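You operate a simulated robot arm through the tools that you are given. There is no shell and no other tool.

Carry out the task below with a simulated robot arm. There is one attempt and no reset: what you move stays moved.

## Task
Mix a smooth sports drink in the green mixing cup.
Fine: water to its line first; stand it on the worktop, add one scoop of powder and stir; scoop back, rod in the clear jug. Set down upright: orange scoop.

It is judged by the outcome, as a careful person would: the job done as asked, and still so three seconds after it is handed in. It fails if anything else is knocked over, pushed out of place, dropped, spilled or broken.

## Robot
A 7-joint arm with a three-finger gripper, fixed in place. Base frame: the origin is on the floor under the middle of its stand, x ahead of it, y to its left, z up; the work surface is at about z = 0.9. Lengths are in m, angles in degrees, forces in N, time in s.
It reaches about 1.342 m from its shoulder. Its first joint turns from -166.0 to 166.0 degrees. Payload 2.69 kg.
The tool frame sits at the grasp point between the pads (the TCP): z along the fingers, y along the line on which they close. The tips reach 0.03 m beyond it. The gripper opens to 0.128 m; its body begins 0.117 m behind the TCP.
Orientation is told as [roll, pitch, yaw] about the base's x, y, z axes, in that order, counted from this pose: with the fingers straight down and closing along the base's y, the tool's x points along the base's -x, its y along +y and its z along -z.

## Interface
- The arm moves only by the tool move_arm. Its argument "rows" is text: rows parted by semicolons, each of 7 numbers parted by spaces: the turn, a rotation vector about the tool's x, y, z in degrees, then the shift along the tool's x, y, z in m, then the gripper command, from -1 (shut) to 1 (fully open), values between in proportion. In form: wx wy wz dx dy dz hand; .... A call has 1 to 20 rows; each row is the pose to reach, as a shift and turn from the pose commanded when the call began, along the tool's axes at that moment. A row lasts 0.2 s, in which the tool goes at most 0.05 m and 8.6 degrees; a call with a longer step from one row to the next is refused whole, and so is a gripper value outside its range. Where a pose cannot be reached the arm comes as near as it can. A force on the tool above 40 N (or 10 N above the force at the start of the call, whichever is more), or a blocked arm, ends the call early, and 0.2 s more pass. The fingers move at their own pace (about 0.127 m/s each) and stop on an object; they squeeze with about 26 N. The grip force told is the motor's: it shows also when the fingers shut on nothing. Time passes only in rows, and 0.2 s behind the last, so rows that repeat a pose let the fingers close. The reply holds the time, the measured pose of the TCP, the force on the tool along the base axes, the opening and the grip force, in the units named above and with some noise, with the torque about the TCP (base axes, N m) and any sound that the robot's microphone picked up.
- Cameras (640 x 400 px; columns grow to the right, rows downward): "scene" is fixed at [0.0505, -0.4998, 1.6164]; the picture's right is [0.66, -0.75, 0.00], its down [-0.44, -0.39, -0.81] and it looks along [0.61, 0.53, -0.59] (base axes); focal length 350 px, centre (320, 200). "wrist" rides on the gripper at [0.058, 0.054, -0.131] in the tool frame; the picture's right is [-0.68, 0.74, 0.00], its down [-0.62, -0.57, -0.55] and it looks along [-0.40, -0.37, 0.84] (tool axes); focal length 234 px, centre (320, 200). There is no depth. A picture from a camera that has moved, and an enlarged one, comes with that camera's place and axes in the base frame and with its lens.
- snapshot(camera): a new picture of that camera. The clock stands still meanwhile.
- slide_trunk(by): moves the trunk up (or, below 0, down) by that many m; the arm rides with it, the base frame stays. It gives what a move gives, with no picture.
- close_up(camera, box): a new picture of the part [left, top, right, bottom] of that camera's present view, enlarged. The clock stands still meanwhile.
- close_job(): hands the job in; it is judged then, once.

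Nothing tells you positions but the pictures and the camera data. Unless the task says otherwise, let go and move clear before handing in.

The tools are called after "Emit:" as a command line: name --argument value ..., lists and objects as JSON in quotes. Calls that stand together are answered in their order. move_arm: Moves the arm, as the interface text tells. Its arguments: {"type":"object","properties":{"rows":{"type":"string"}},"required":["rows"]} The other tools are called the same way: slide_trunk (by) moves the trunk up or down; snapshot (camera) takes a picture; close_up (camera, box) takes an enlarged picture of a part of a camera's view; close_job () hands the job in.

At the start:

```text
time_s: 0.0
tcp_pos: [0.7119, -0.1041, 1.3558]
tool_rot: [0.0, 0.0, 0.0]
ft_force: [-0.3, 0.5, 0.2]
ft_torque: [0.03, 0.01, 0.03]
width: 0.1282
grasp_force: 0.0
trunk travel left (down, up): [-0.175, 0.175]
```

scene: 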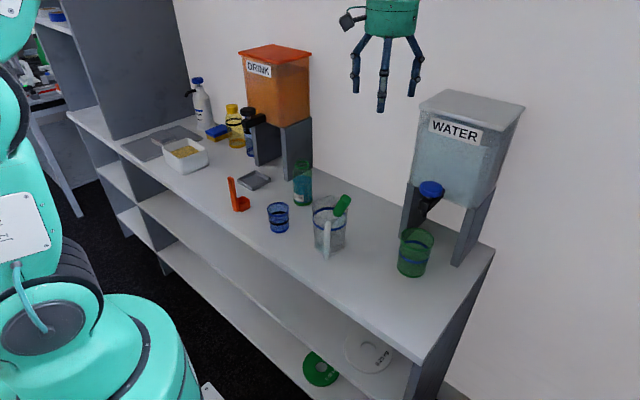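
wrist: 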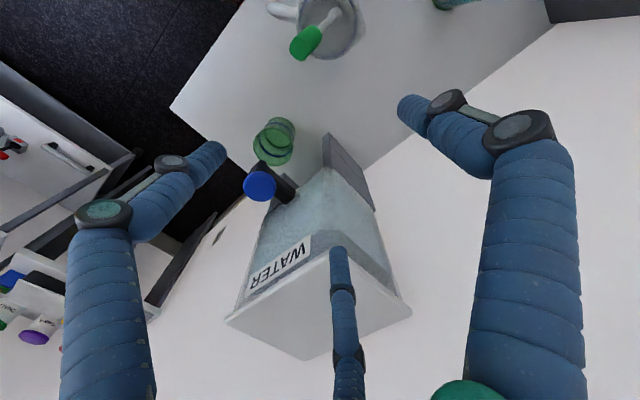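

I see a bench with a water dispenser at the right with a green cup near or under its tap, a clear jug with a green-handled rod, an orange scoop, a white powder box and a drink dispenser. I'll look closer at everything before moving.

Emit:
close_up --camera "scene" --box '[370, 80, 530, 290]'

Emit:
close_up --camera "scene" --box '[220, 150, 380, 270]'

Emit:
close_up --camera "scene" --box '[120, 70, 320, 220]'

Emit:
close_up --camera "wrist" --box '[220, 0, 480, 220]'

```text
1.90 times, centred on (450, 185) of scene
camera zoom: at [0.0505, -0.4998, 1.6164], right [0.66, -0.75, 0.0], down [-0.44, -0.39, -0.81], along [0.61, 0.53, -0.59], focal length 667 px, centre (72, 229)
```

zoom: 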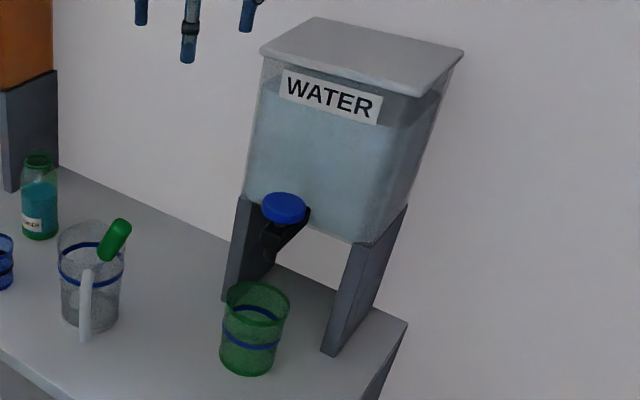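

```text
3.33 times, centred on (300, 210) of scene
camera zoom: at [0.0505, -0.4998, 1.6164], right [0.66, -0.75, 0.0], down [-0.44, -0.39, -0.81], along [0.61, 0.53, -0.59], focal length 1167 px, centre (387, 167)
```

zoom: 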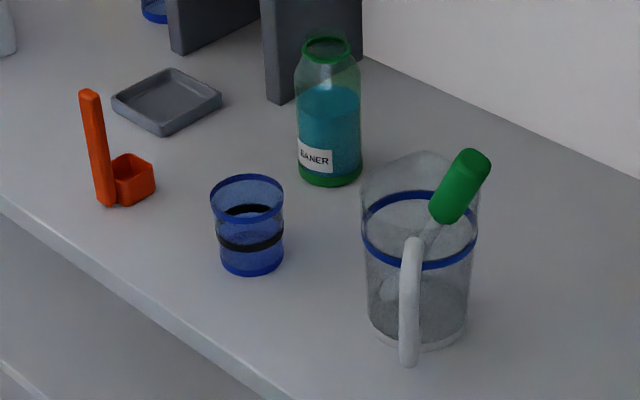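

```text
2.67 times, centred on (220, 145) of scene
camera zoom: at [0.0505, -0.4998, 1.6164], right [0.66, -0.75, 0.0], down [-0.44, -0.39, -0.81], along [0.61, 0.53, -0.59], focal length 933 px, centre (587, 347)
```

zoom: 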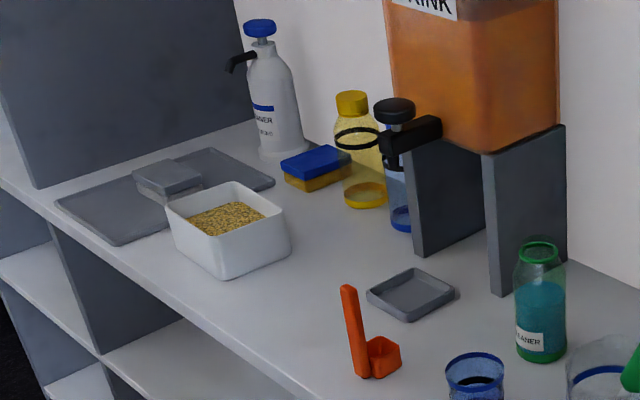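

```text
1.82 times, centred on (350, 110) of wrist
camera zoom: at [0.6536, -0.0515, 1.4882], right [0.68, 0.74, 0.0], down [0.62, -0.57, 0.55], along [0.4, -0.37, -0.84], focal length 426 px, centre (266, 364)
```

zoom: 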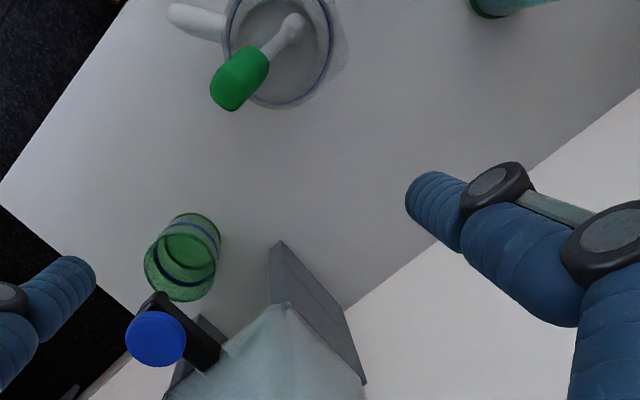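

The green cup seems to stand under the water tap at about (0.72, -0.25). I'll zoom in on the tap, the cup line, the scoop, the jug and the powder box for detail.

Emit:
close_up --camera "scene" --box '[390, 170, 460, 285]'

Emit:
close_up --camera "scene" --box '[215, 165, 275, 220]'

Emit:
close_up --camera "scene" --box '[150, 125, 220, 180]'

Emit:
close_up --camera "scene" --box '[300, 185, 365, 265]'

Emit:
close_up --camera "wrist" --box '[230, 100, 340, 220]'

Emit:
close_up --camera "scene" --box '[235, 70, 305, 180]'

```text
3.48 times, centred on (425, 228) of scene
camera zoom: at [0.0505, -0.4998, 1.6164], right [0.66, -0.75, 0.0], down [-0.44, -0.39, -0.81], along [0.61, 0.53, -0.59], focal length 1217 px, centre (-45, 104)
```

zoom: 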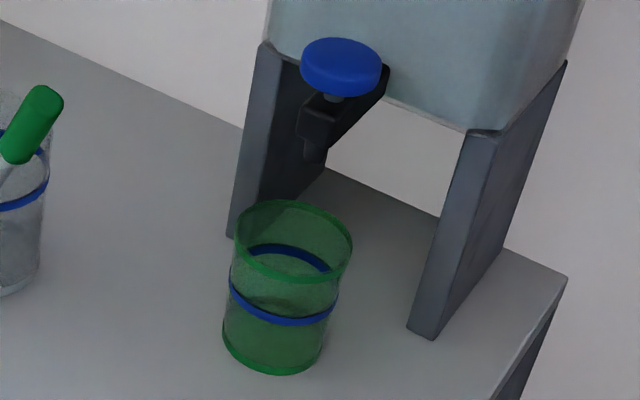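

```text
7.27 times, centred on (245, 192) of scene
camera zoom: at [0.0505, -0.4998, 1.6164], right [0.66, -0.75, 0.0], down [-0.44, -0.39, -0.81], along [0.61, 0.53, -0.59], focal length 2545 px, centre (866, 254)
```

zoom: 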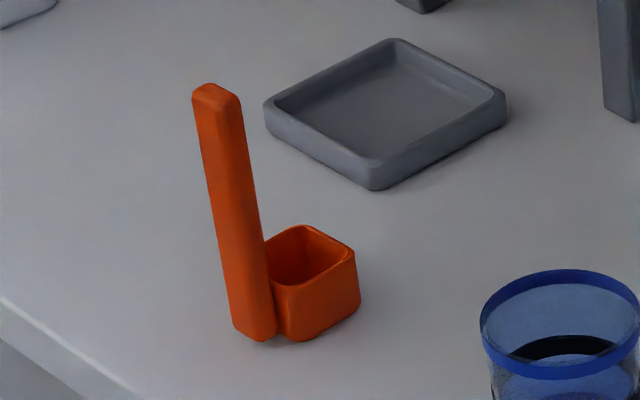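

```text
7.27 times, centred on (185, 152) of scene
camera zoom: at [0.0505, -0.4998, 1.6164], right [0.66, -0.75, 0.0], down [-0.44, -0.39, -0.81], along [0.61, 0.53, -0.59], focal length 2545 px, centre (1302, 546)
```

zoom: 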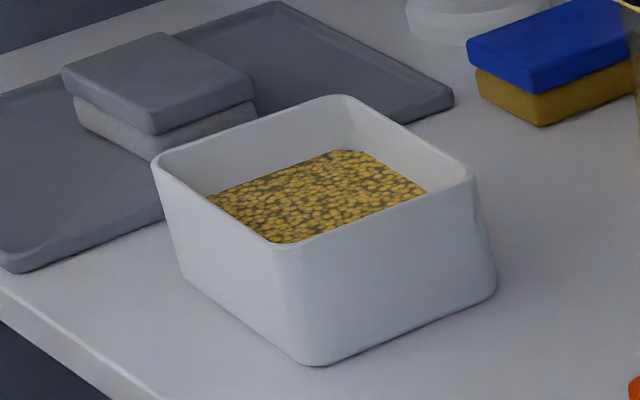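

```text
5.00 times, centred on (332, 225) of scene
camera zoom: at [0.0505, -0.4998, 1.6164], right [0.66, -0.75, 0.0], down [-0.44, -0.39, -0.81], along [0.61, 0.53, -0.59], focal length 1750 px, centre (258, 75)
```

zoom: 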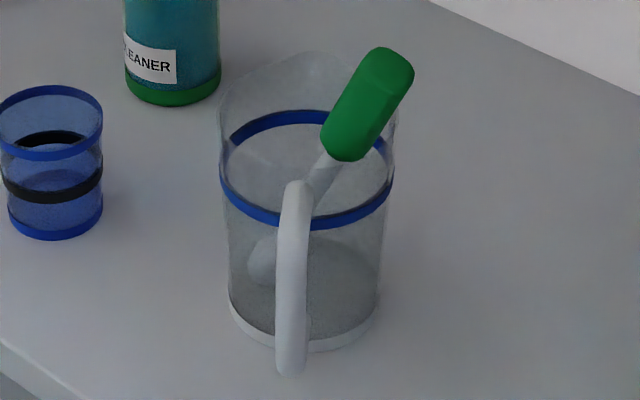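

```text
3.33 times, centred on (285, 160) of wrist
camera zoom: at [0.6536, -0.0515, 1.4882], right [0.68, 0.74, 0.0], down [0.62, -0.57, 0.55], along [0.4, -0.37, -0.84], focal length 781 px, centre (437, 333)
```

zoom: 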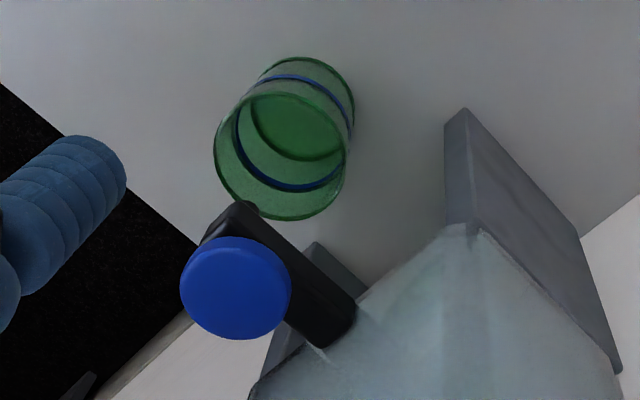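

```text
3.64 times, centred on (270, 125) of scene
camera zoom: at [0.0505, -0.4998, 1.6164], right [0.66, -0.75, 0.0], down [-0.44, -0.39, -0.81], along [0.61, 0.53, -0.59], focal length 1273 px, centre (502, 473)
```

zoom: 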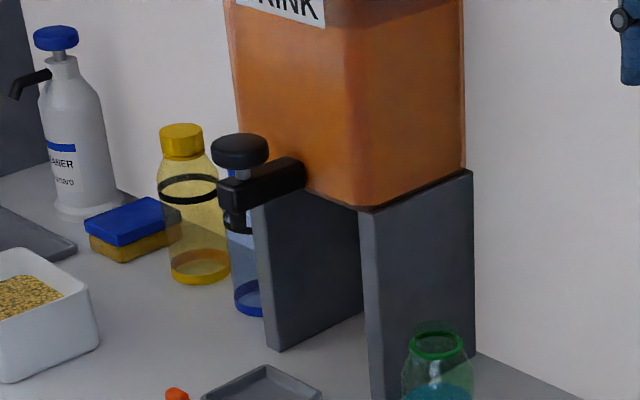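

The water tap is a push knob at roughly (0.724, -0.25, 1.16), with its spout above the cup's centre. The scoop stands with its handle up near (0.565, 0.327). I'll close the fingers, tilt the tool and move in front of and above the knob.

Emit:
move_arm --rows "0 -6 0 0.014 -0.029 0.008 -1; 0 -12 0 0.028 -0.058 0.016 -1; 0 -18 0 0.042 -0.088 0.024 -1; 0 -24 0 0.056 -0.117 0.032 -1; 0 -30 0 0.070 -0.146 0.040 -1; 0 -30 0 0.070 -0.146 0.040 -1; 0 -30 0 0.070 -0.146 0.040 -1"

Emit:
snapshot --camera "scene"

Emit:
snapshot --camera "wrist"

```text
time_s: 1.6
tcp_pos: [0.6433, -0.2512, 1.3162]
tool_rot: [0.0, -29.9, 0.0]
ft_force: [0.8, -0.7, 0.2]
ft_torque: [-0.01, 0.0, -0.04]
width: 0.0023
grasp_force: 26.5
trunk travel left (down, up): [-0.175, 0.175]
```

```text
taken
```

scene: 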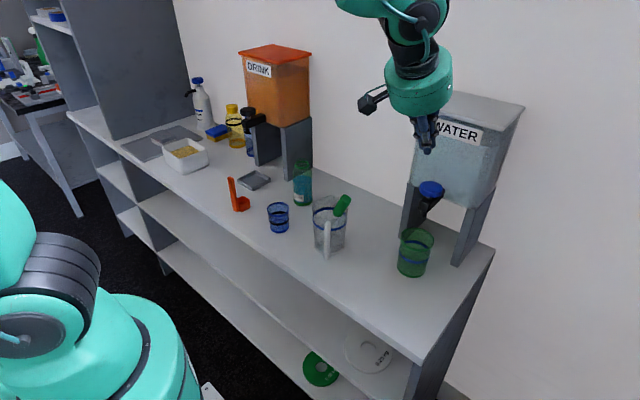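

```text
taken
camera wrist: at [0.5279, -0.1994, 1.4012], right [0.59, 0.74, 0.34], down [0.26, -0.57, 0.78], along [0.77, -0.37, -0.52], focal length 234 px, centre (320, 200)
```

wrist: 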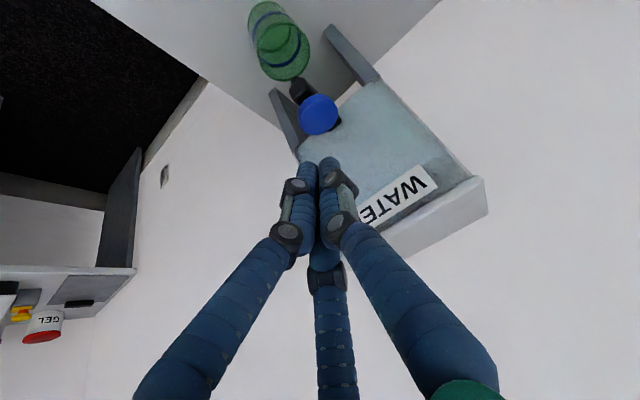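

The fingers close together to a compact tip in front of the tank. I'll take close views of the knob to refine its position before pressing.

Emit:
close_up --camera "wrist" --box '[230, 0, 390, 180]'

Emit:
close_up --camera "scene" --box '[390, 100, 470, 230]'

```text
2.22 times, centred on (310, 90) of wrist
camera zoom: at [0.5279, -0.1994, 1.4012], right [0.59, 0.74, 0.34], down [0.26, -0.57, 0.78], along [0.77, -0.37, -0.52], focal length 520 px, centre (342, 444)
```

zoom: 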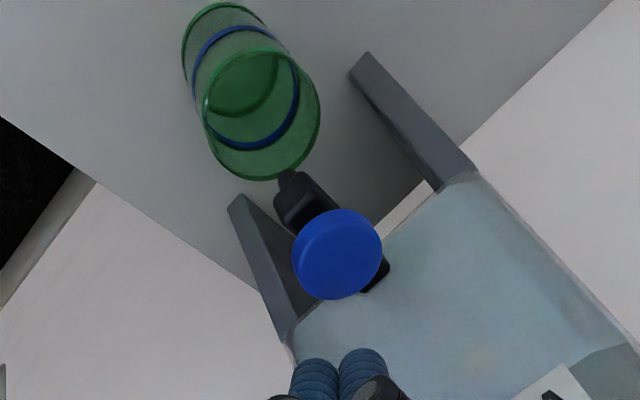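

```text
3.08 times, centred on (430, 165) of scene
camera zoom: at [0.0505, -0.4998, 1.6164], right [0.66, -0.75, 0.0], down [-0.44, -0.39, -0.81], along [0.61, 0.53, -0.59], focal length 1077 px, centre (-18, 308)
```

zoom: 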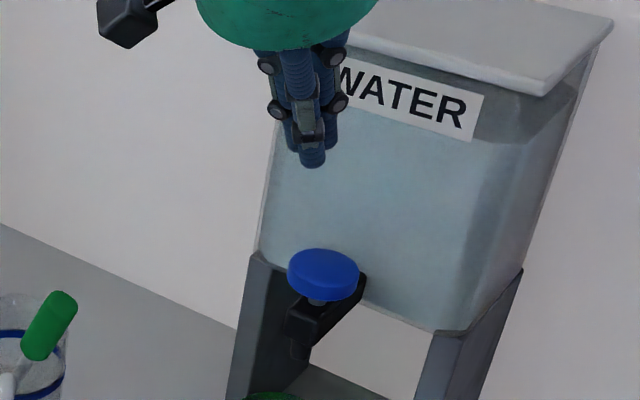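

The knob top comes out at about (0.722, -0.249, 1.167). I'll bring the fingertips to just above it.

Emit:
move_arm --rows "0 0 0 0.002 0.001 0.04 -1; 0 0 0 0.004 0.002 0.08 -1; 0 0 0 0.0055 0.002 0.105 -1; 0 0 0 0.0055 0.002 0.12 -1"

Emit:
close_up --camera "scene" --box '[390, 130, 470, 280]'

Emit:
close_up --camera "wrist" --box '[230, 0, 410, 240]'

```text
time_s: 2.6
tcp_pos: [0.6968, -0.2485, 1.2086]
tool_rot: [0.0, -30.0, 0.0]
ft_force: [0.9, 0.5, -0.1]
ft_torque: [-0.03, -0.01, 0.02]
width: 0.0024
grasp_force: 25.7
trunk travel left (down, up): [-0.175, 0.175]
```

```text
2.67 times, centred on (430, 205) of scene
camera zoom: at [0.0505, -0.4998, 1.6164], right [0.66, -0.75, 0.0], down [-0.44, -0.39, -0.81], along [0.61, 0.53, -0.59], focal length 933 px, centre (27, 187)
```

zoom: 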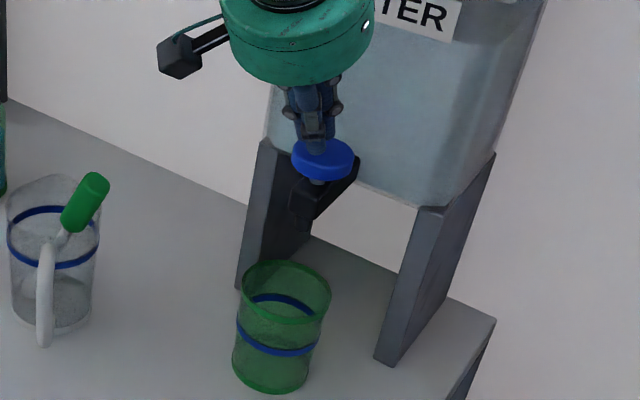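

```text
1.67 times, centred on (320, 120) of wrist
camera zoom: at [0.581, -0.1957, 1.294], right [0.59, 0.74, 0.34], down [0.26, -0.57, 0.78], along [0.77, -0.37, -0.52], focal length 390 px, centre (320, 333)
```

zoom: 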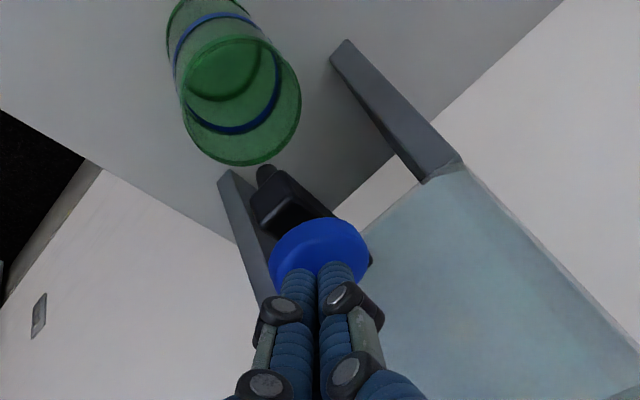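

The tip is centred about 15 mm above the knob. I'll press straight down gently and watch the force and sound.

Emit:
move_arm --rows "0 0 0 0.0025 0 0.00433 -1; 0 0 0 0.005 0 0.00866 -1; 0 0 0 0.0075 0 0.013 -1; 0 0 0 0.009 0 0.0156 -1"

```text
time_s: 3.6
tcp_pos: [0.698, -0.247, 1.1918]
tool_rot: [0.0, -29.9, 0.0]
ft_force: [-1.3, 0.5, 1.2]
ft_torque: [-0.04, 0.04, 0.02]
width: 0.0022
grasp_force: 25.3
trunk travel left (down, up): [-0.175, 0.175]
```

There is barely any contact yet. I'll go a few millimetres further.

Emit:
move_arm --rows "0 0 0 0.0015 0 0.0026 -1; 0 0 0 0.003 0 0.0052 -1"

Emit:
close_up --camera "scene" --box '[390, 130, 470, 280]'

```text
time_s: 4.2
tcp_pos: [0.6975, -0.2483, 1.1848]
tool_rot: [0.0, -30.1, 0.0]
ft_force: [-1.6, -0.3, 4.0]
ft_torque: [-0.02, -0.04, -0.01]
width: 0.0023
grasp_force: 25.6
trunk travel left (down, up): [-0.175, 0.175]
```

```text
2.67 times, centred on (430, 205) of scene
camera zoom: at [0.0505, -0.4998, 1.6164], right [0.66, -0.75, 0.0], down [-0.44, -0.39, -0.81], along [0.61, 0.53, -0.59], focal length 933 px, centre (27, 187)
```

zoom: 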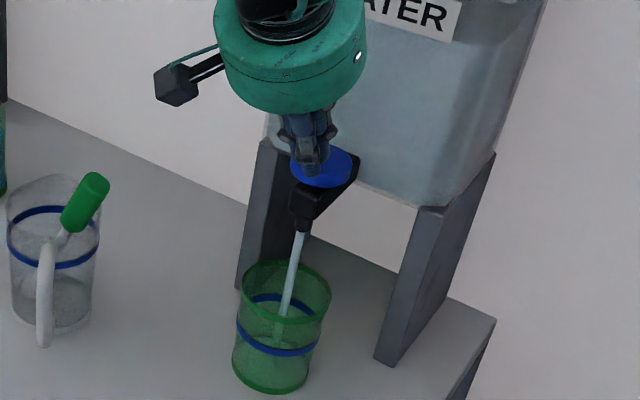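

Water is flowing into the cup. I'll hold here for short spells and watch the level.

Emit:
move_arm --rows "0 0 0 0 0 0 -1; 0 0 0 0 0 0 -1; 0 0 0 0 0 0 -1"

Emit:
close_up --camera "scene" --box '[385, 215, 445, 285]'

```text
time_s: 5.0
tcp_pos: [0.6968, -0.2479, 1.1852]
tool_rot: [0.0, -30.0, 0.0]
ft_force: [-0.2, -0.6, 3.8]
ft_torque: [-0.02, 0.01, -0.01]
width: 0.0022
grasp_force: 26.2
trunk travel left (down, up): [-0.175, 0.175]
```

```text
5.71 times, centred on (415, 250) of scene
camera zoom: at [0.0505, -0.4998, 1.6164], right [0.66, -0.75, 0.0], down [-0.44, -0.39, -0.81], along [0.61, 0.53, -0.59], focal length 2000 px, centre (-223, -86)
```

zoom: 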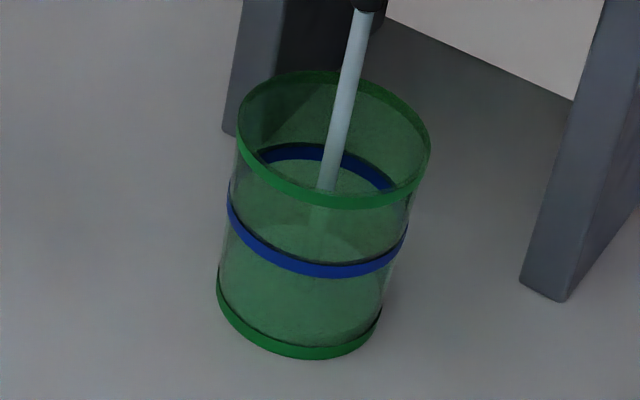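

Emit:
close_up --camera "wrist" --box '[230, 0, 330, 80]'

Emit:
close_up --camera "scene" --box '[395, 225, 435, 280]'

```text
5.00 times, centred on (280, 40) of wrist
camera zoom: at [0.581, -0.1953, 1.2703], right [0.59, 0.74, 0.34], down [0.26, -0.57, 0.78], along [0.77, -0.37, -0.52], focal length 1171 px, centre (520, 1000)
```

zoom: 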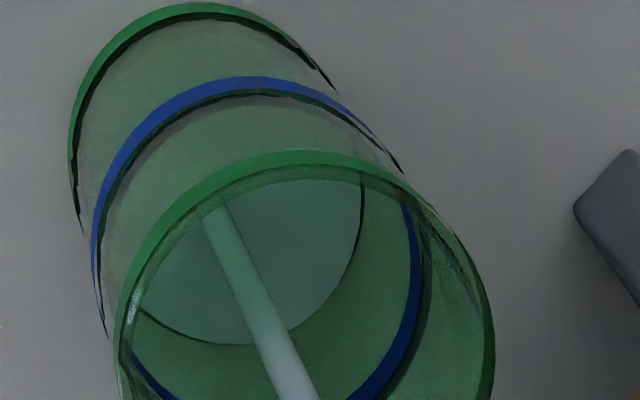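

```text
7.27 times, centred on (415, 252) of scene
camera zoom: at [0.0505, -0.4998, 1.6164], right [0.66, -0.75, 0.0], down [-0.44, -0.39, -0.81], along [0.61, 0.53, -0.59], focal length 2545 px, centre (-371, -182)
```

zoom: 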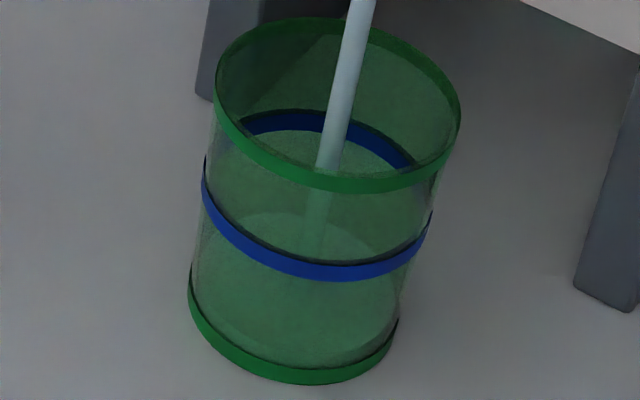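

The water surface shows as a lighter disc, roughly a third of the way to the line. I'll hold for another second.

Emit:
move_arm --rows "0 0 0 0 0 0 -1; 0 0 0 0 0 0 -1; 0 0 0 0 0 0 -1; 0 0 0 0 0 0 -1"

Emit:
close_up --camera "wrist" --box '[230, 0, 330, 80]'

Emit:
close_up --camera "scene" --box '[395, 225, 435, 280]'

```text
time_s: 6.0
tcp_pos: [0.6977, -0.2464, 1.1851]
tool_rot: [0.0, -30.0, 0.0]
ft_force: [-1.2, 0.0, 3.7]
ft_torque: [-0.07, 0.03, -0.03]
width: 0.0022
grasp_force: 26.2
trunk travel left (down, up): [-0.175, 0.175]
```

```text
5.00 times, centred on (280, 40) of wrist
camera zoom: at [0.5809, -0.1952, 1.2703], right [0.59, 0.74, 0.34], down [0.26, -0.57, 0.78], along [0.77, -0.37, -0.52], focal length 1171 px, centre (520, 1000)
```

zoom: 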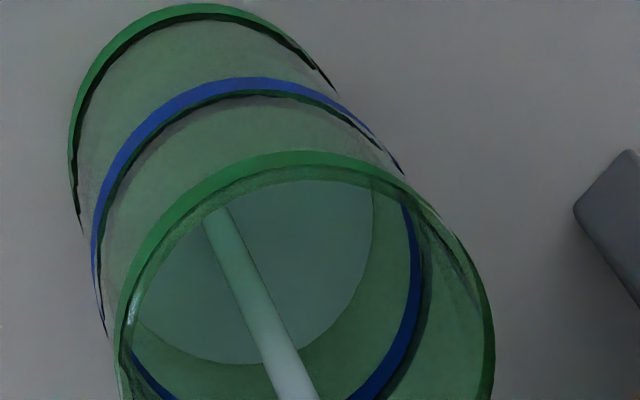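

```text
7.27 times, centred on (415, 252) of scene
camera zoom: at [0.0505, -0.4998, 1.6164], right [0.66, -0.75, 0.0], down [-0.44, -0.39, -0.81], along [0.61, 0.53, -0.59], focal length 2545 px, centre (-371, -182)
```

zoom: 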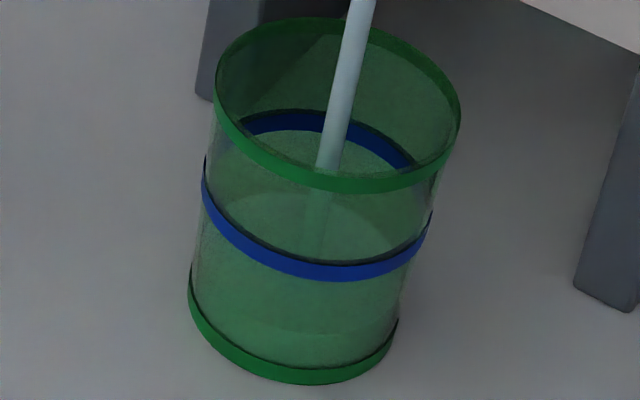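

The level is rising steadily and needs about 3 more seconds. I'll hold for 2 s and check again.

Emit:
move_arm --rows "0 0 0 0 0 0 -1; 0 0 0 0 0 0 -1; 0 0 0 0 0 0 -1; 0 0 0 0 0 0 -1; 0 0 0 0 0 0 -1; 0 0 0 0 0 0 -1; 0 0 0 0 0 0 -1; 0 0 0 0 0 0 -1; 0 0 0 0 0 0 -1"

Emit:
close_up --camera "wrist" --box '[230, 0, 330, 80]'

Emit:
close_up --camera "scene" --box '[395, 225, 435, 280]'

```text
time_s: 8.0
tcp_pos: [0.6968, -0.2478, 1.1853]
tool_rot: [0.0, -30.1, -0.1]
ft_force: [-2.1, -0.1, 3.5]
ft_torque: [0.02, 0.04, 0.0]
width: 0.0022
grasp_force: 26.1
trunk travel left (down, up): [-0.175, 0.175]
```

```text
5.00 times, centred on (280, 40) of wrist
camera zoom: at [0.5809, -0.1952, 1.2704], right [0.59, 0.74, 0.34], down [0.26, -0.57, 0.78], along [0.77, -0.37, -0.52], focal length 1171 px, centre (520, 1000)
```

zoom: 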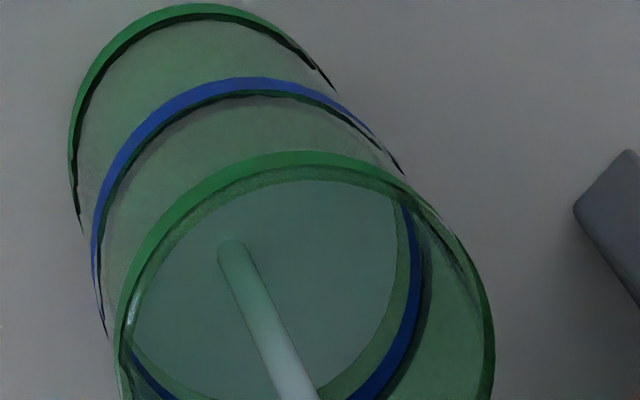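

```text
7.27 times, centred on (415, 252) of scene
camera zoom: at [0.0505, -0.4998, 1.6164], right [0.66, -0.75, 0.0], down [-0.44, -0.39, -0.81], along [0.61, 0.53, -0.59], focal length 2545 px, centre (-371, -182)
```

zoom: 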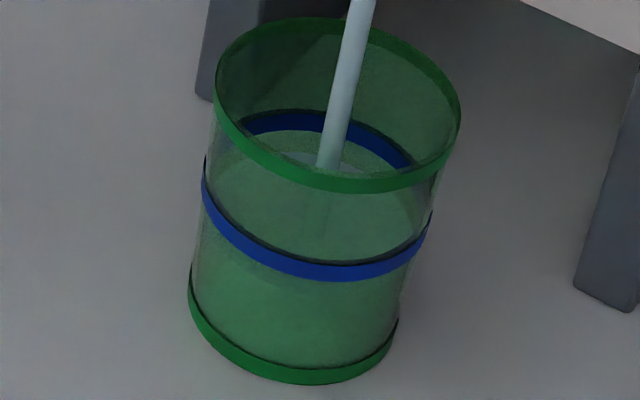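

The surface is now just below the blue line, about 1.2 s short. I'll hold 0.6 s more and then check.

Emit:
move_arm --rows "0 0 0 0 0 0 -1; 0 0 0 0 0 0 -1"

Emit:
close_up --camera "wrist" --box '[250, 20, 330, 80]'

Emit:
close_up --camera "scene" --box '[395, 225, 435, 260]'

```text
time_s: 8.6
tcp_pos: [0.6971, -0.2474, 1.1844]
tool_rot: [0.0, -30.0, 0.0]
ft_force: [-3.4, -0.6, 3.7]
ft_torque: [-0.02, -0.01, -0.02]
width: 0.0022
grasp_force: 26.3
trunk travel left (down, up): [-0.175, 0.175]
```

```text
6.67 times, centred on (290, 50) of wrist
camera zoom: at [0.5809, -0.1952, 1.2704], right [0.59, 0.74, 0.34], down [0.26, -0.57, 0.78], along [0.77, -0.37, -0.52], focal length 1561 px, centre (520, 1200)
```

zoom: 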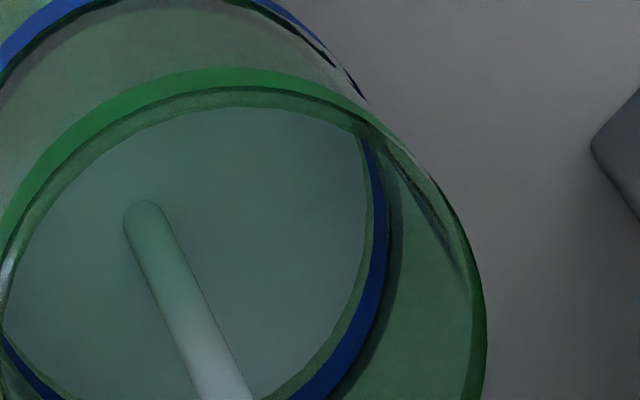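

```text
11.43 times, centred on (415, 242) of scene
camera zoom: at [0.0505, -0.4998, 1.6164], right [0.66, -0.75, 0.0], down [-0.44, -0.39, -0.81], along [0.61, 0.53, -0.59], focal length 4000 px, centre (-766, -286)
```

zoom: 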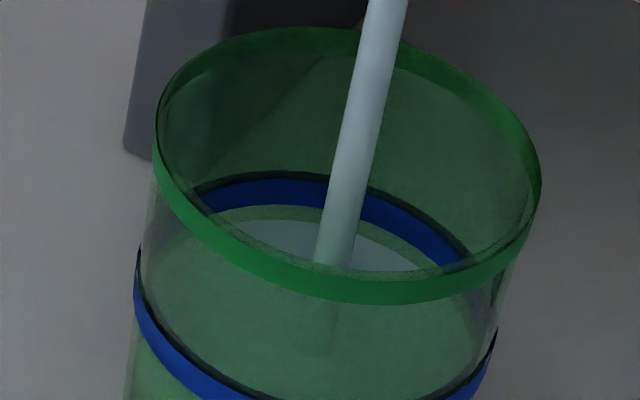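

The level is a few millimetres under the line. I'll hold one more short row and look again.

Emit:
move_arm --rows "0 0 0 0 0 0 -1"

Emit:
close_up --camera "scene" --box '[395, 225, 435, 260]'

Emit:
close_up --camera "wrist" --box '[250, 20, 330, 80]'

```text
time_s: 9.0
tcp_pos: [0.697, -0.2475, 1.1855]
tool_rot: [0.0, -30.0, 0.1]
ft_force: [-2.7, 0.3, 4.4]
ft_torque: [0.01, 0.04, -0.04]
width: 0.0023
grasp_force: 26.3
trunk travel left (down, up): [-0.175, 0.175]
```

```text
11.43 times, centred on (415, 242) of scene
camera zoom: at [0.0505, -0.4998, 1.6164], right [0.66, -0.75, 0.0], down [-0.44, -0.39, -0.81], along [0.61, 0.53, -0.59], focal length 4000 px, centre (-766, -286)
```

zoom: 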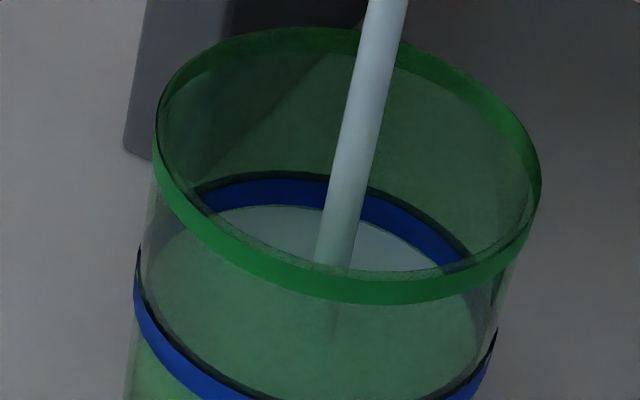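

```text
6.67 times, centred on (290, 50) of wrist
camera zoom: at [0.5809, -0.1952, 1.2704], right [0.59, 0.74, 0.34], down [0.26, -0.57, 0.78], along [0.77, -0.37, -0.52], focal length 1561 px, centre (520, 1200)
```

zoom: 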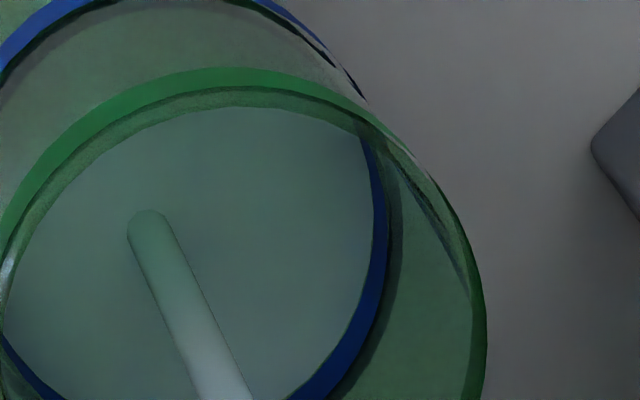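

The surface is at the bottom edge of the blue line. I'll allow a fraction more and then lift off quickly.

Emit:
move_arm --rows "0 0 0 0 0 0 -1; 0 0 0 -0.02 0 -0.0346 -1; 0 0 0 -0.03 0 -0.06 -1"

Emit:
close_up --camera "scene" --box '[395, 225, 435, 260]'

Emit:
snapshot --camera "wrist"

Emit:
snapshot --camera "scene"

```text
time_s: 9.8
tcp_pos: [0.6916, -0.2473, 1.255]
tool_rot: [0.0, -30.0, 0.0]
ft_force: [-1.2, -0.2, 0.9]
ft_torque: [-0.01, -0.04, 0.04]
width: 0.0022
grasp_force: 26.3
trunk travel left (down, up): [-0.175, 0.175]
```

```text
11.43 times, centred on (415, 242) of scene
camera zoom: at [0.0505, -0.4998, 1.6164], right [0.66, -0.75, 0.0], down [-0.44, -0.39, -0.81], along [0.61, 0.53, -0.59], focal length 4000 px, centre (-766, -286)
```

zoom: 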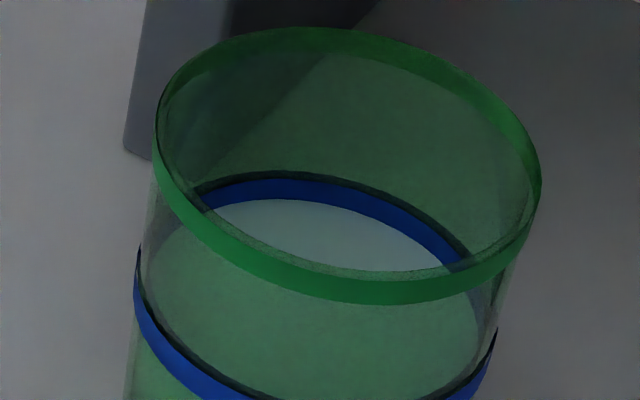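

```text
taken
camera wrist: at [0.5751, -0.1954, 1.3389], right [0.59, 0.74, 0.34], down [0.26, -0.57, 0.78], along [0.77, -0.37, -0.52], focal length 234 px, centre (320, 200)
```

wrist: 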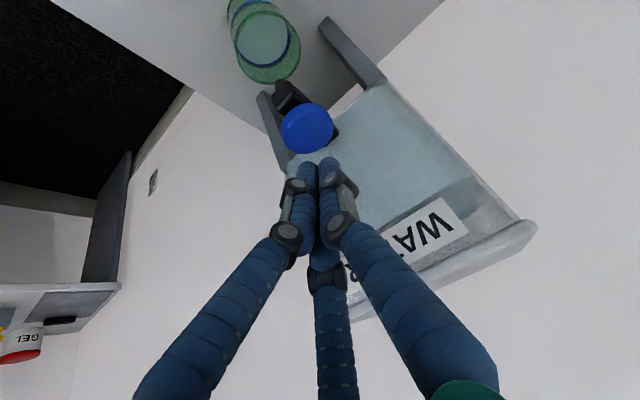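

```text
taken
```

scene: 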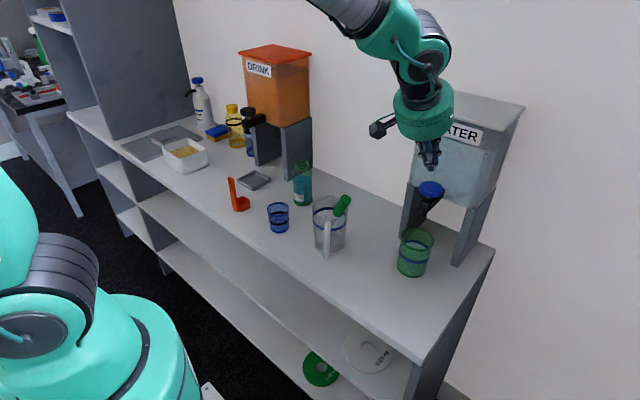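

The cup is filled to within the blue line and the flow has stopped. The cup can't be reached from above under the tap, so I'll grip it from the front with the tool near-horizontal. First I retreat and tilt the tool.

Emit:
move_arm --rows "0 -8 0 0.04 0 0.001 -1; 0 -16 0 0.08 0 0.002 -1; 0 -24 0 0.12 0 0.003 -0.5; 0 -32 0 0.16 0 0.004 0.5; 0 -40 0 0.20 0 0.005 1; 0 -40 0 0.20 0 0.005 1"

Emit:
snapshot --camera "scene"

```text
time_s: 11.2
tcp_pos: [0.5217, -0.2476, 1.1472]
tool_rot: [-0.1, -70.0, 0.0]
ft_force: [-0.9, -0.3, 0.3]
ft_torque: [0.05, 0.03, 0.05]
width: 0.128
grasp_force: 0.0
trunk travel left (down, up): [-0.175, 0.175]
```

```text
taken
```

scene: 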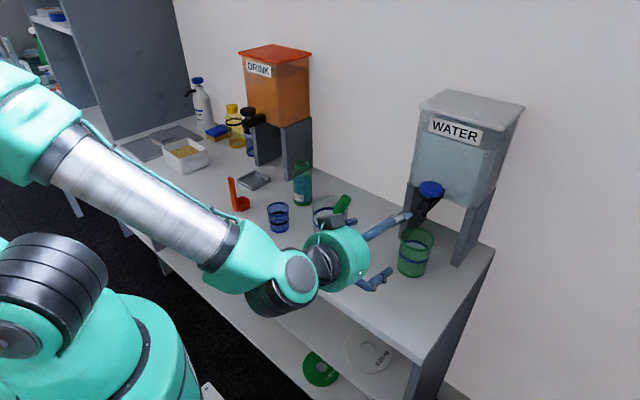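

The pose is reached cleanly. Next I'll roll the gripper 90° so that one finger is on top and two sit at the sides.

Emit:
move_arm --rows "0 0 8.2 0 0 0 1; 0 0 16.4 0 0 0 1; 0 0 24.6 0 0 0 1; 0 0 32.8 0 0 0 1; 0 0 41 0 0 0 1; 0 0 49.2 0 0 0 1; 0 0 57.4 0 0 0 1; 0 0 65.6 0 0 0 1; 0 0 73.8 0 0 0 1; 0 0 82 0 0 0 1; 0 0 90 0 0 0 1"

Emit:
snapshot --camera "scene"

Emit:
snapshot --camera "wrist"

```text
time_s: 13.6
tcp_pos: [0.522, -0.2476, 1.1478]
tool_rot: [70.0, 0.2, -90.0]
ft_force: [-0.6, 0.0, 0.6]
ft_torque: [-0.01, 0.03, 0.01]
width: 0.1281
grasp_force: 0.1
trunk travel left (down, up): [-0.175, 0.175]
```

```text
taken
```

scene: 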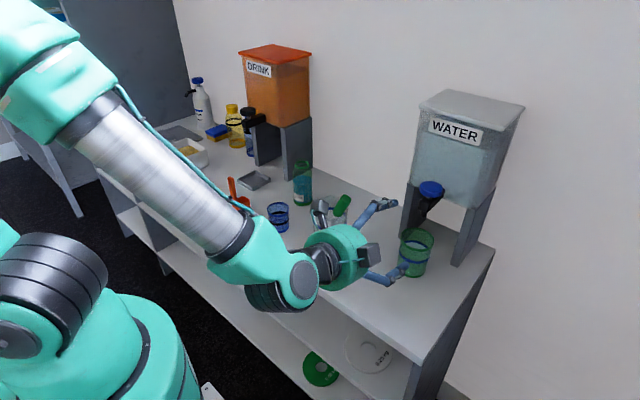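

```text
taken
camera wrist: at [0.4178, -0.1907, 1.2447], right [0.25, -0.68, 0.69], down [-0.71, -0.61, -0.35], along [0.66, -0.4, -0.64], focal length 234 px, centre (320, 200)
```

wrist: 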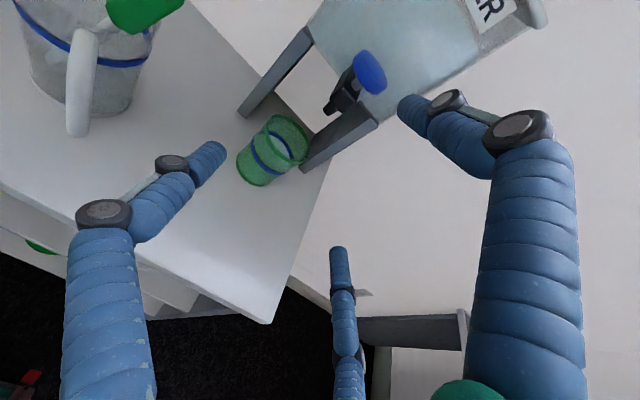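

Emit:
close_up --camera "scene" --box '[280, 170, 460, 320]'

Emit:
close_up --camera "wrist" --box '[150, 0, 450, 220]'

```text
2.67 times, centred on (370, 245) of scene
camera zoom: at [0.0505, -0.4998, 1.6164], right [0.66, -0.75, 0.0], down [-0.44, -0.39, -0.81], along [0.61, 0.53, -0.59], focal length 933 px, centre (187, 80)
```

zoom: 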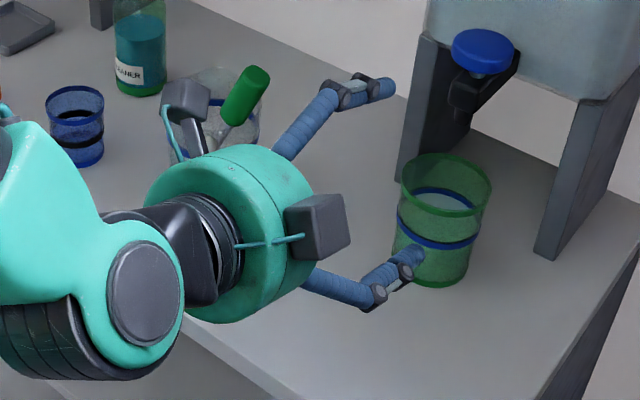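

```text
1.82 times, centred on (300, 110) of wrist
camera zoom: at [0.4178, -0.1907, 1.2447], right [0.25, -0.68, 0.69], down [-0.71, -0.61, -0.35], along [0.66, -0.4, -0.64], focal length 426 px, centre (356, 364)
```

zoom: 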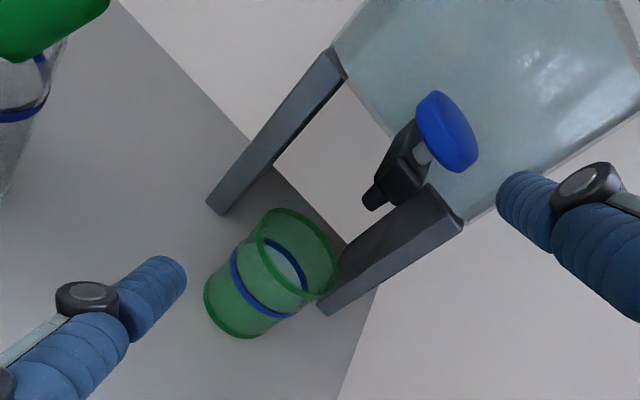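

The gripper is rolled, with its top finger able to pass over the rim below the spout. I'll lower it to cup height in front of the cup with the opening narrowed slightly.

Emit:
move_arm --rows "-2 0 0 0.0003 -0.027 0.0267 0.75; -4 0 0 0.0006 -0.054 0.0534 0.75; -6 0 0 0.0009 -0.081 0.080 0.75; -8 0 0 0.0012 -0.108 0.1068 0.75; -10 0 0 0.0015 -0.1356 0.1335 0.75; -10 0 0 0.0015 -0.1356 0.1335 0.75"

Emit:
snapshot --camera "scene"

Emit:
snapshot --camera "wrist"

```text
time_s: 15.0
tcp_pos: [0.6019, -0.2468, 0.9743]
tool_rot: [79.9, 0.1, -90.1]
ft_force: [0.5, -0.4, -0.4]
ft_torque: [0.04, -0.01, 0.05]
width: 0.112
grasp_force: 0.0
trunk travel left (down, up): [-0.175, 0.175]
```

```text
taken
```

scene: 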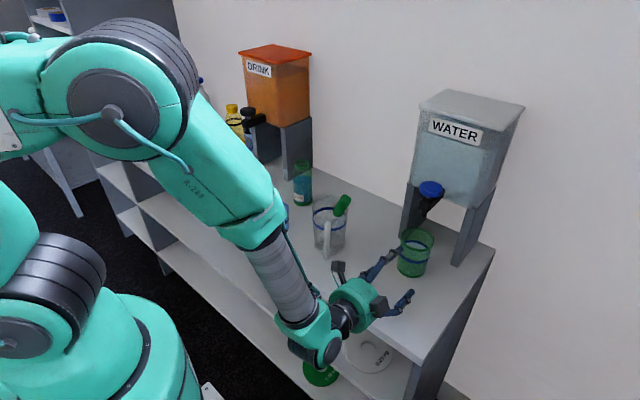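

```text
taken
camera wrist: at [0.4824, -0.189, 1.051], right [0.13, -0.68, 0.73], down [-0.64, -0.62, -0.46], along [0.76, -0.4, -0.51], focal length 234 px, centre (320, 200)
```

wrist: 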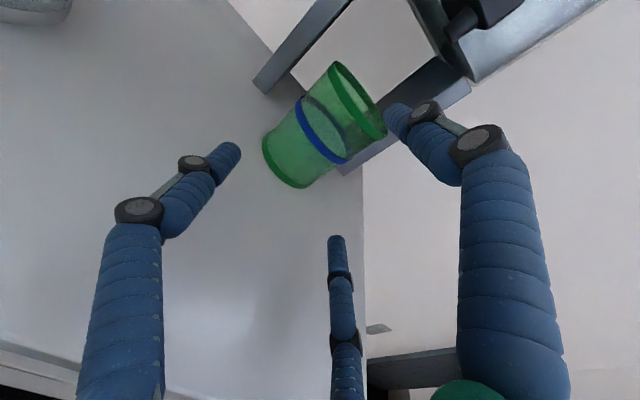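

The gripper is at cup height and aligned. I'll advance partway and check the clearances.

Emit:
move_arm --rows "0 0 0 0.0005 0.0052 0.0295 0.75; 0 0 0 0.001 0.0104 0.059 0.75"

Emit:
close_up --camera "scene" --box '[320, 170, 480, 320]'

Emit:
snapshot --camera "wrist"

```text
time_s: 15.6
tcp_pos: [0.6616, -0.2444, 0.9755]
tool_rot: [80.0, -0.1, -90.0]
ft_force: [-0.1, -0.3, 0.0]
ft_torque: [0.03, 0.02, 0.01]
width: 0.1117
grasp_force: 0.0
trunk travel left (down, up): [-0.175, 0.175]
```

```text
2.67 times, centred on (400, 245) of scene
camera zoom: at [0.0505, -0.4998, 1.6164], right [0.66, -0.75, 0.0], down [-0.44, -0.39, -0.81], along [0.61, 0.53, -0.59], focal length 933 px, centre (107, 80)
```

zoom: 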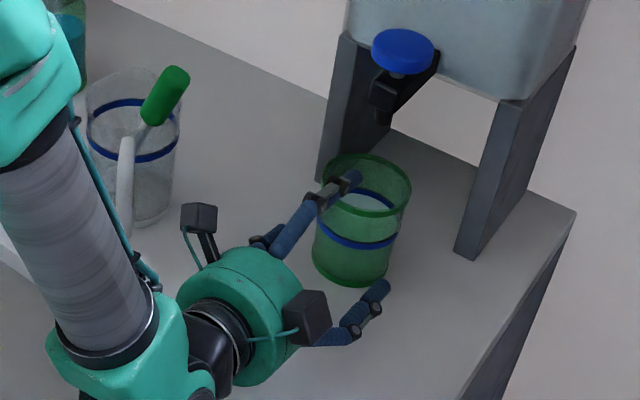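

```text
taken
camera wrist: at [0.5415, -0.1891, 1.0516], right [0.13, -0.68, 0.73], down [-0.64, -0.62, -0.46], along [0.76, -0.4, -0.51], focal length 234 px, centre (320, 200)
```

wrist: 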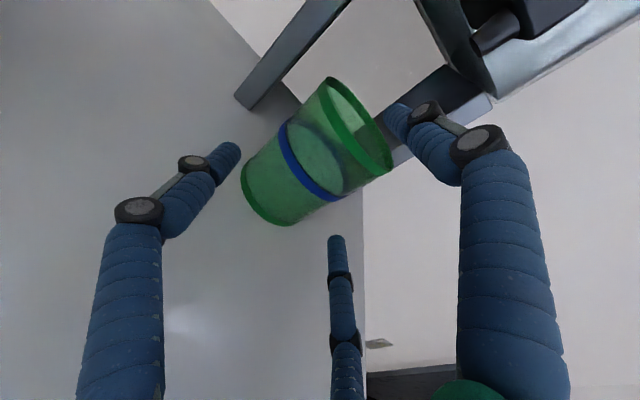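

The top finger is over the rim and the side fingers straddle the cup. I'll advance the rest of the way.

Emit:
move_arm --rows "0 0 0 0 0.0042 0.0236 0.75; 0 0 0 0 0.0084 0.0473 0.75"

Emit:
close_up --camera "scene" --box '[320, 170, 480, 320]'

Emit:
snapshot --camera "wrist"

```text
time_s: 16.2
tcp_pos: [0.7094, -0.2448, 0.9753]
tool_rot: [80.0, 0.0, -90.0]
ft_force: [-0.4, 0.4, 0.1]
ft_torque: [0.01, -0.02, 0.02]
width: 0.1117
grasp_force: 0.1
trunk travel left (down, up): [-0.175, 0.175]
```

```text
2.67 times, centred on (400, 245) of scene
camera zoom: at [0.0505, -0.4998, 1.6164], right [0.66, -0.75, 0.0], down [-0.44, -0.39, -0.81], along [0.61, 0.53, -0.59], focal length 933 px, centre (107, 80)
```

zoom: 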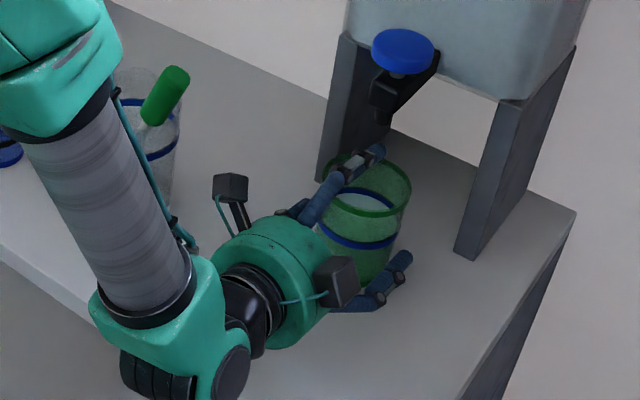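

```text
taken
camera wrist: at [0.5889, -0.1881, 1.0524], right [0.13, -0.68, 0.72], down [-0.64, -0.62, -0.46], along [0.76, -0.4, -0.51], focal length 234 px, centre (320, 200)
```

wrist: 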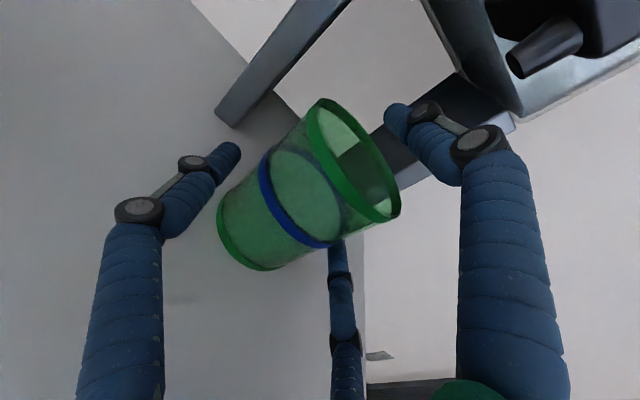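

The fingers straddle the cup symmetrically. I'll close gradually to see where they meet it.

Emit:
move_arm --rows "0 0 0 0 0 0 0.55; 0 0 0 0 0 0 0.45; 0 0 0 0 0 0 0.38; 0 0 0 0 0 0 0.33; 0 0 0 0 0 0 0.33"

Emit:
close_up --camera "scene" --box '[380, 200, 460, 300]'

Emit:
snapshot --camera "wrist"

```text
time_s: 17.4
tcp_pos: [0.7087, -0.244, 0.9746]
tool_rot: [80.0, 0.0, -90.0]
ft_force: [0.2, -0.6, -0.3]
ft_torque: [0.01, -0.02, 0.01]
width: 0.0933
grasp_force: 5.6
trunk travel left (down, up): [-0.175, 0.175]
```

```text
4.00 times, centred on (420, 250) of scene
camera zoom: at [0.0505, -0.4998, 1.6164], right [0.66, -0.75, 0.0], down [-0.44, -0.39, -0.81], along [0.61, 0.53, -0.59], focal length 1400 px, centre (-80, 0)
```

zoom: 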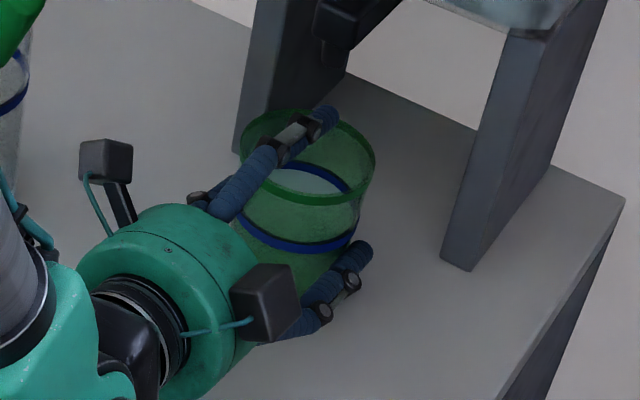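

```text
taken
camera wrist: at [0.5893, -0.1882, 1.0522], right [0.13, -0.68, 0.73], down [-0.64, -0.62, -0.46], along [0.76, -0.4, -0.51], focal length 234 px, centre (320, 200)
```

wrist: 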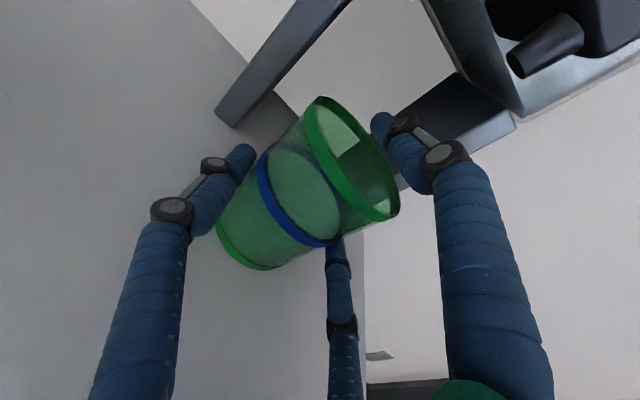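

The fingers touched the cup at 93 mm width with 5.6 N. I'll ease off, raise the grip 6 mm for more room between the top finger and the rim, and re-grip more firmly.

Emit:
move_arm --rows "0 0 0 0 0 0 0.6; 0 0 0 0 0.006 -0.001 0.6; 0 0 0 0 0.006 -0.001 0.4; 0 0 0 0 0.006 -0.001 0.25; 0 0 0 0 0.006 -0.001 0.2; 0 0 0 0 0.006 -0.001 0.2"

Emit:
close_up --camera "scene" --box '[380, 200, 460, 300]'

Emit:
snapshot --camera "wrist"

```text
time_s: 18.8
tcp_pos: [0.7097, -0.2452, 0.9834]
tool_rot: [80.0, 0.0, -90.0]
ft_force: [0.0, -1.0, 2.2]
ft_torque: [0.01, -0.08, 0.03]
width: 0.0934
grasp_force: 12.1
trunk travel left (down, up): [-0.175, 0.175]
```

```text
4.00 times, centred on (420, 250) of scene
camera zoom: at [0.0505, -0.4998, 1.6164], right [0.66, -0.75, 0.0], down [-0.44, -0.39, -0.81], along [0.61, 0.53, -0.59], focal length 1400 px, centre (-80, 0)
```

zoom: 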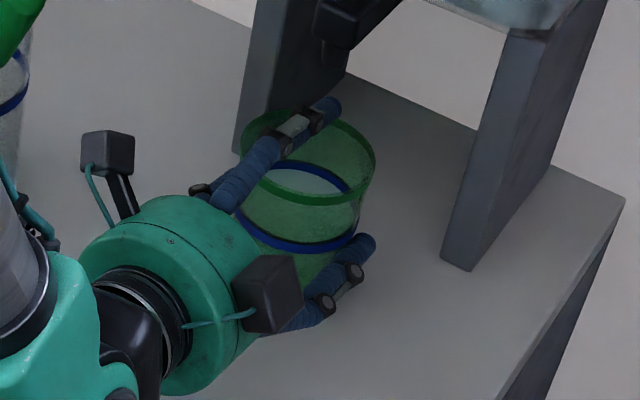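

```text
taken
camera wrist: at [0.5902, -0.1882, 1.0585], right [0.13, -0.68, 0.73], down [-0.64, -0.62, -0.46], along [0.76, -0.4, -0.51], focal length 234 px, centre (320, 200)
```

wrist: 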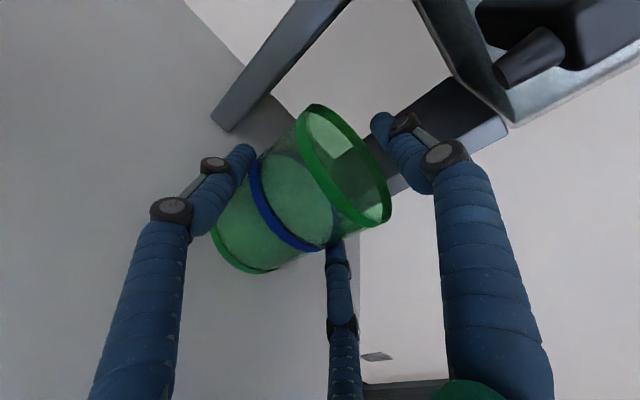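

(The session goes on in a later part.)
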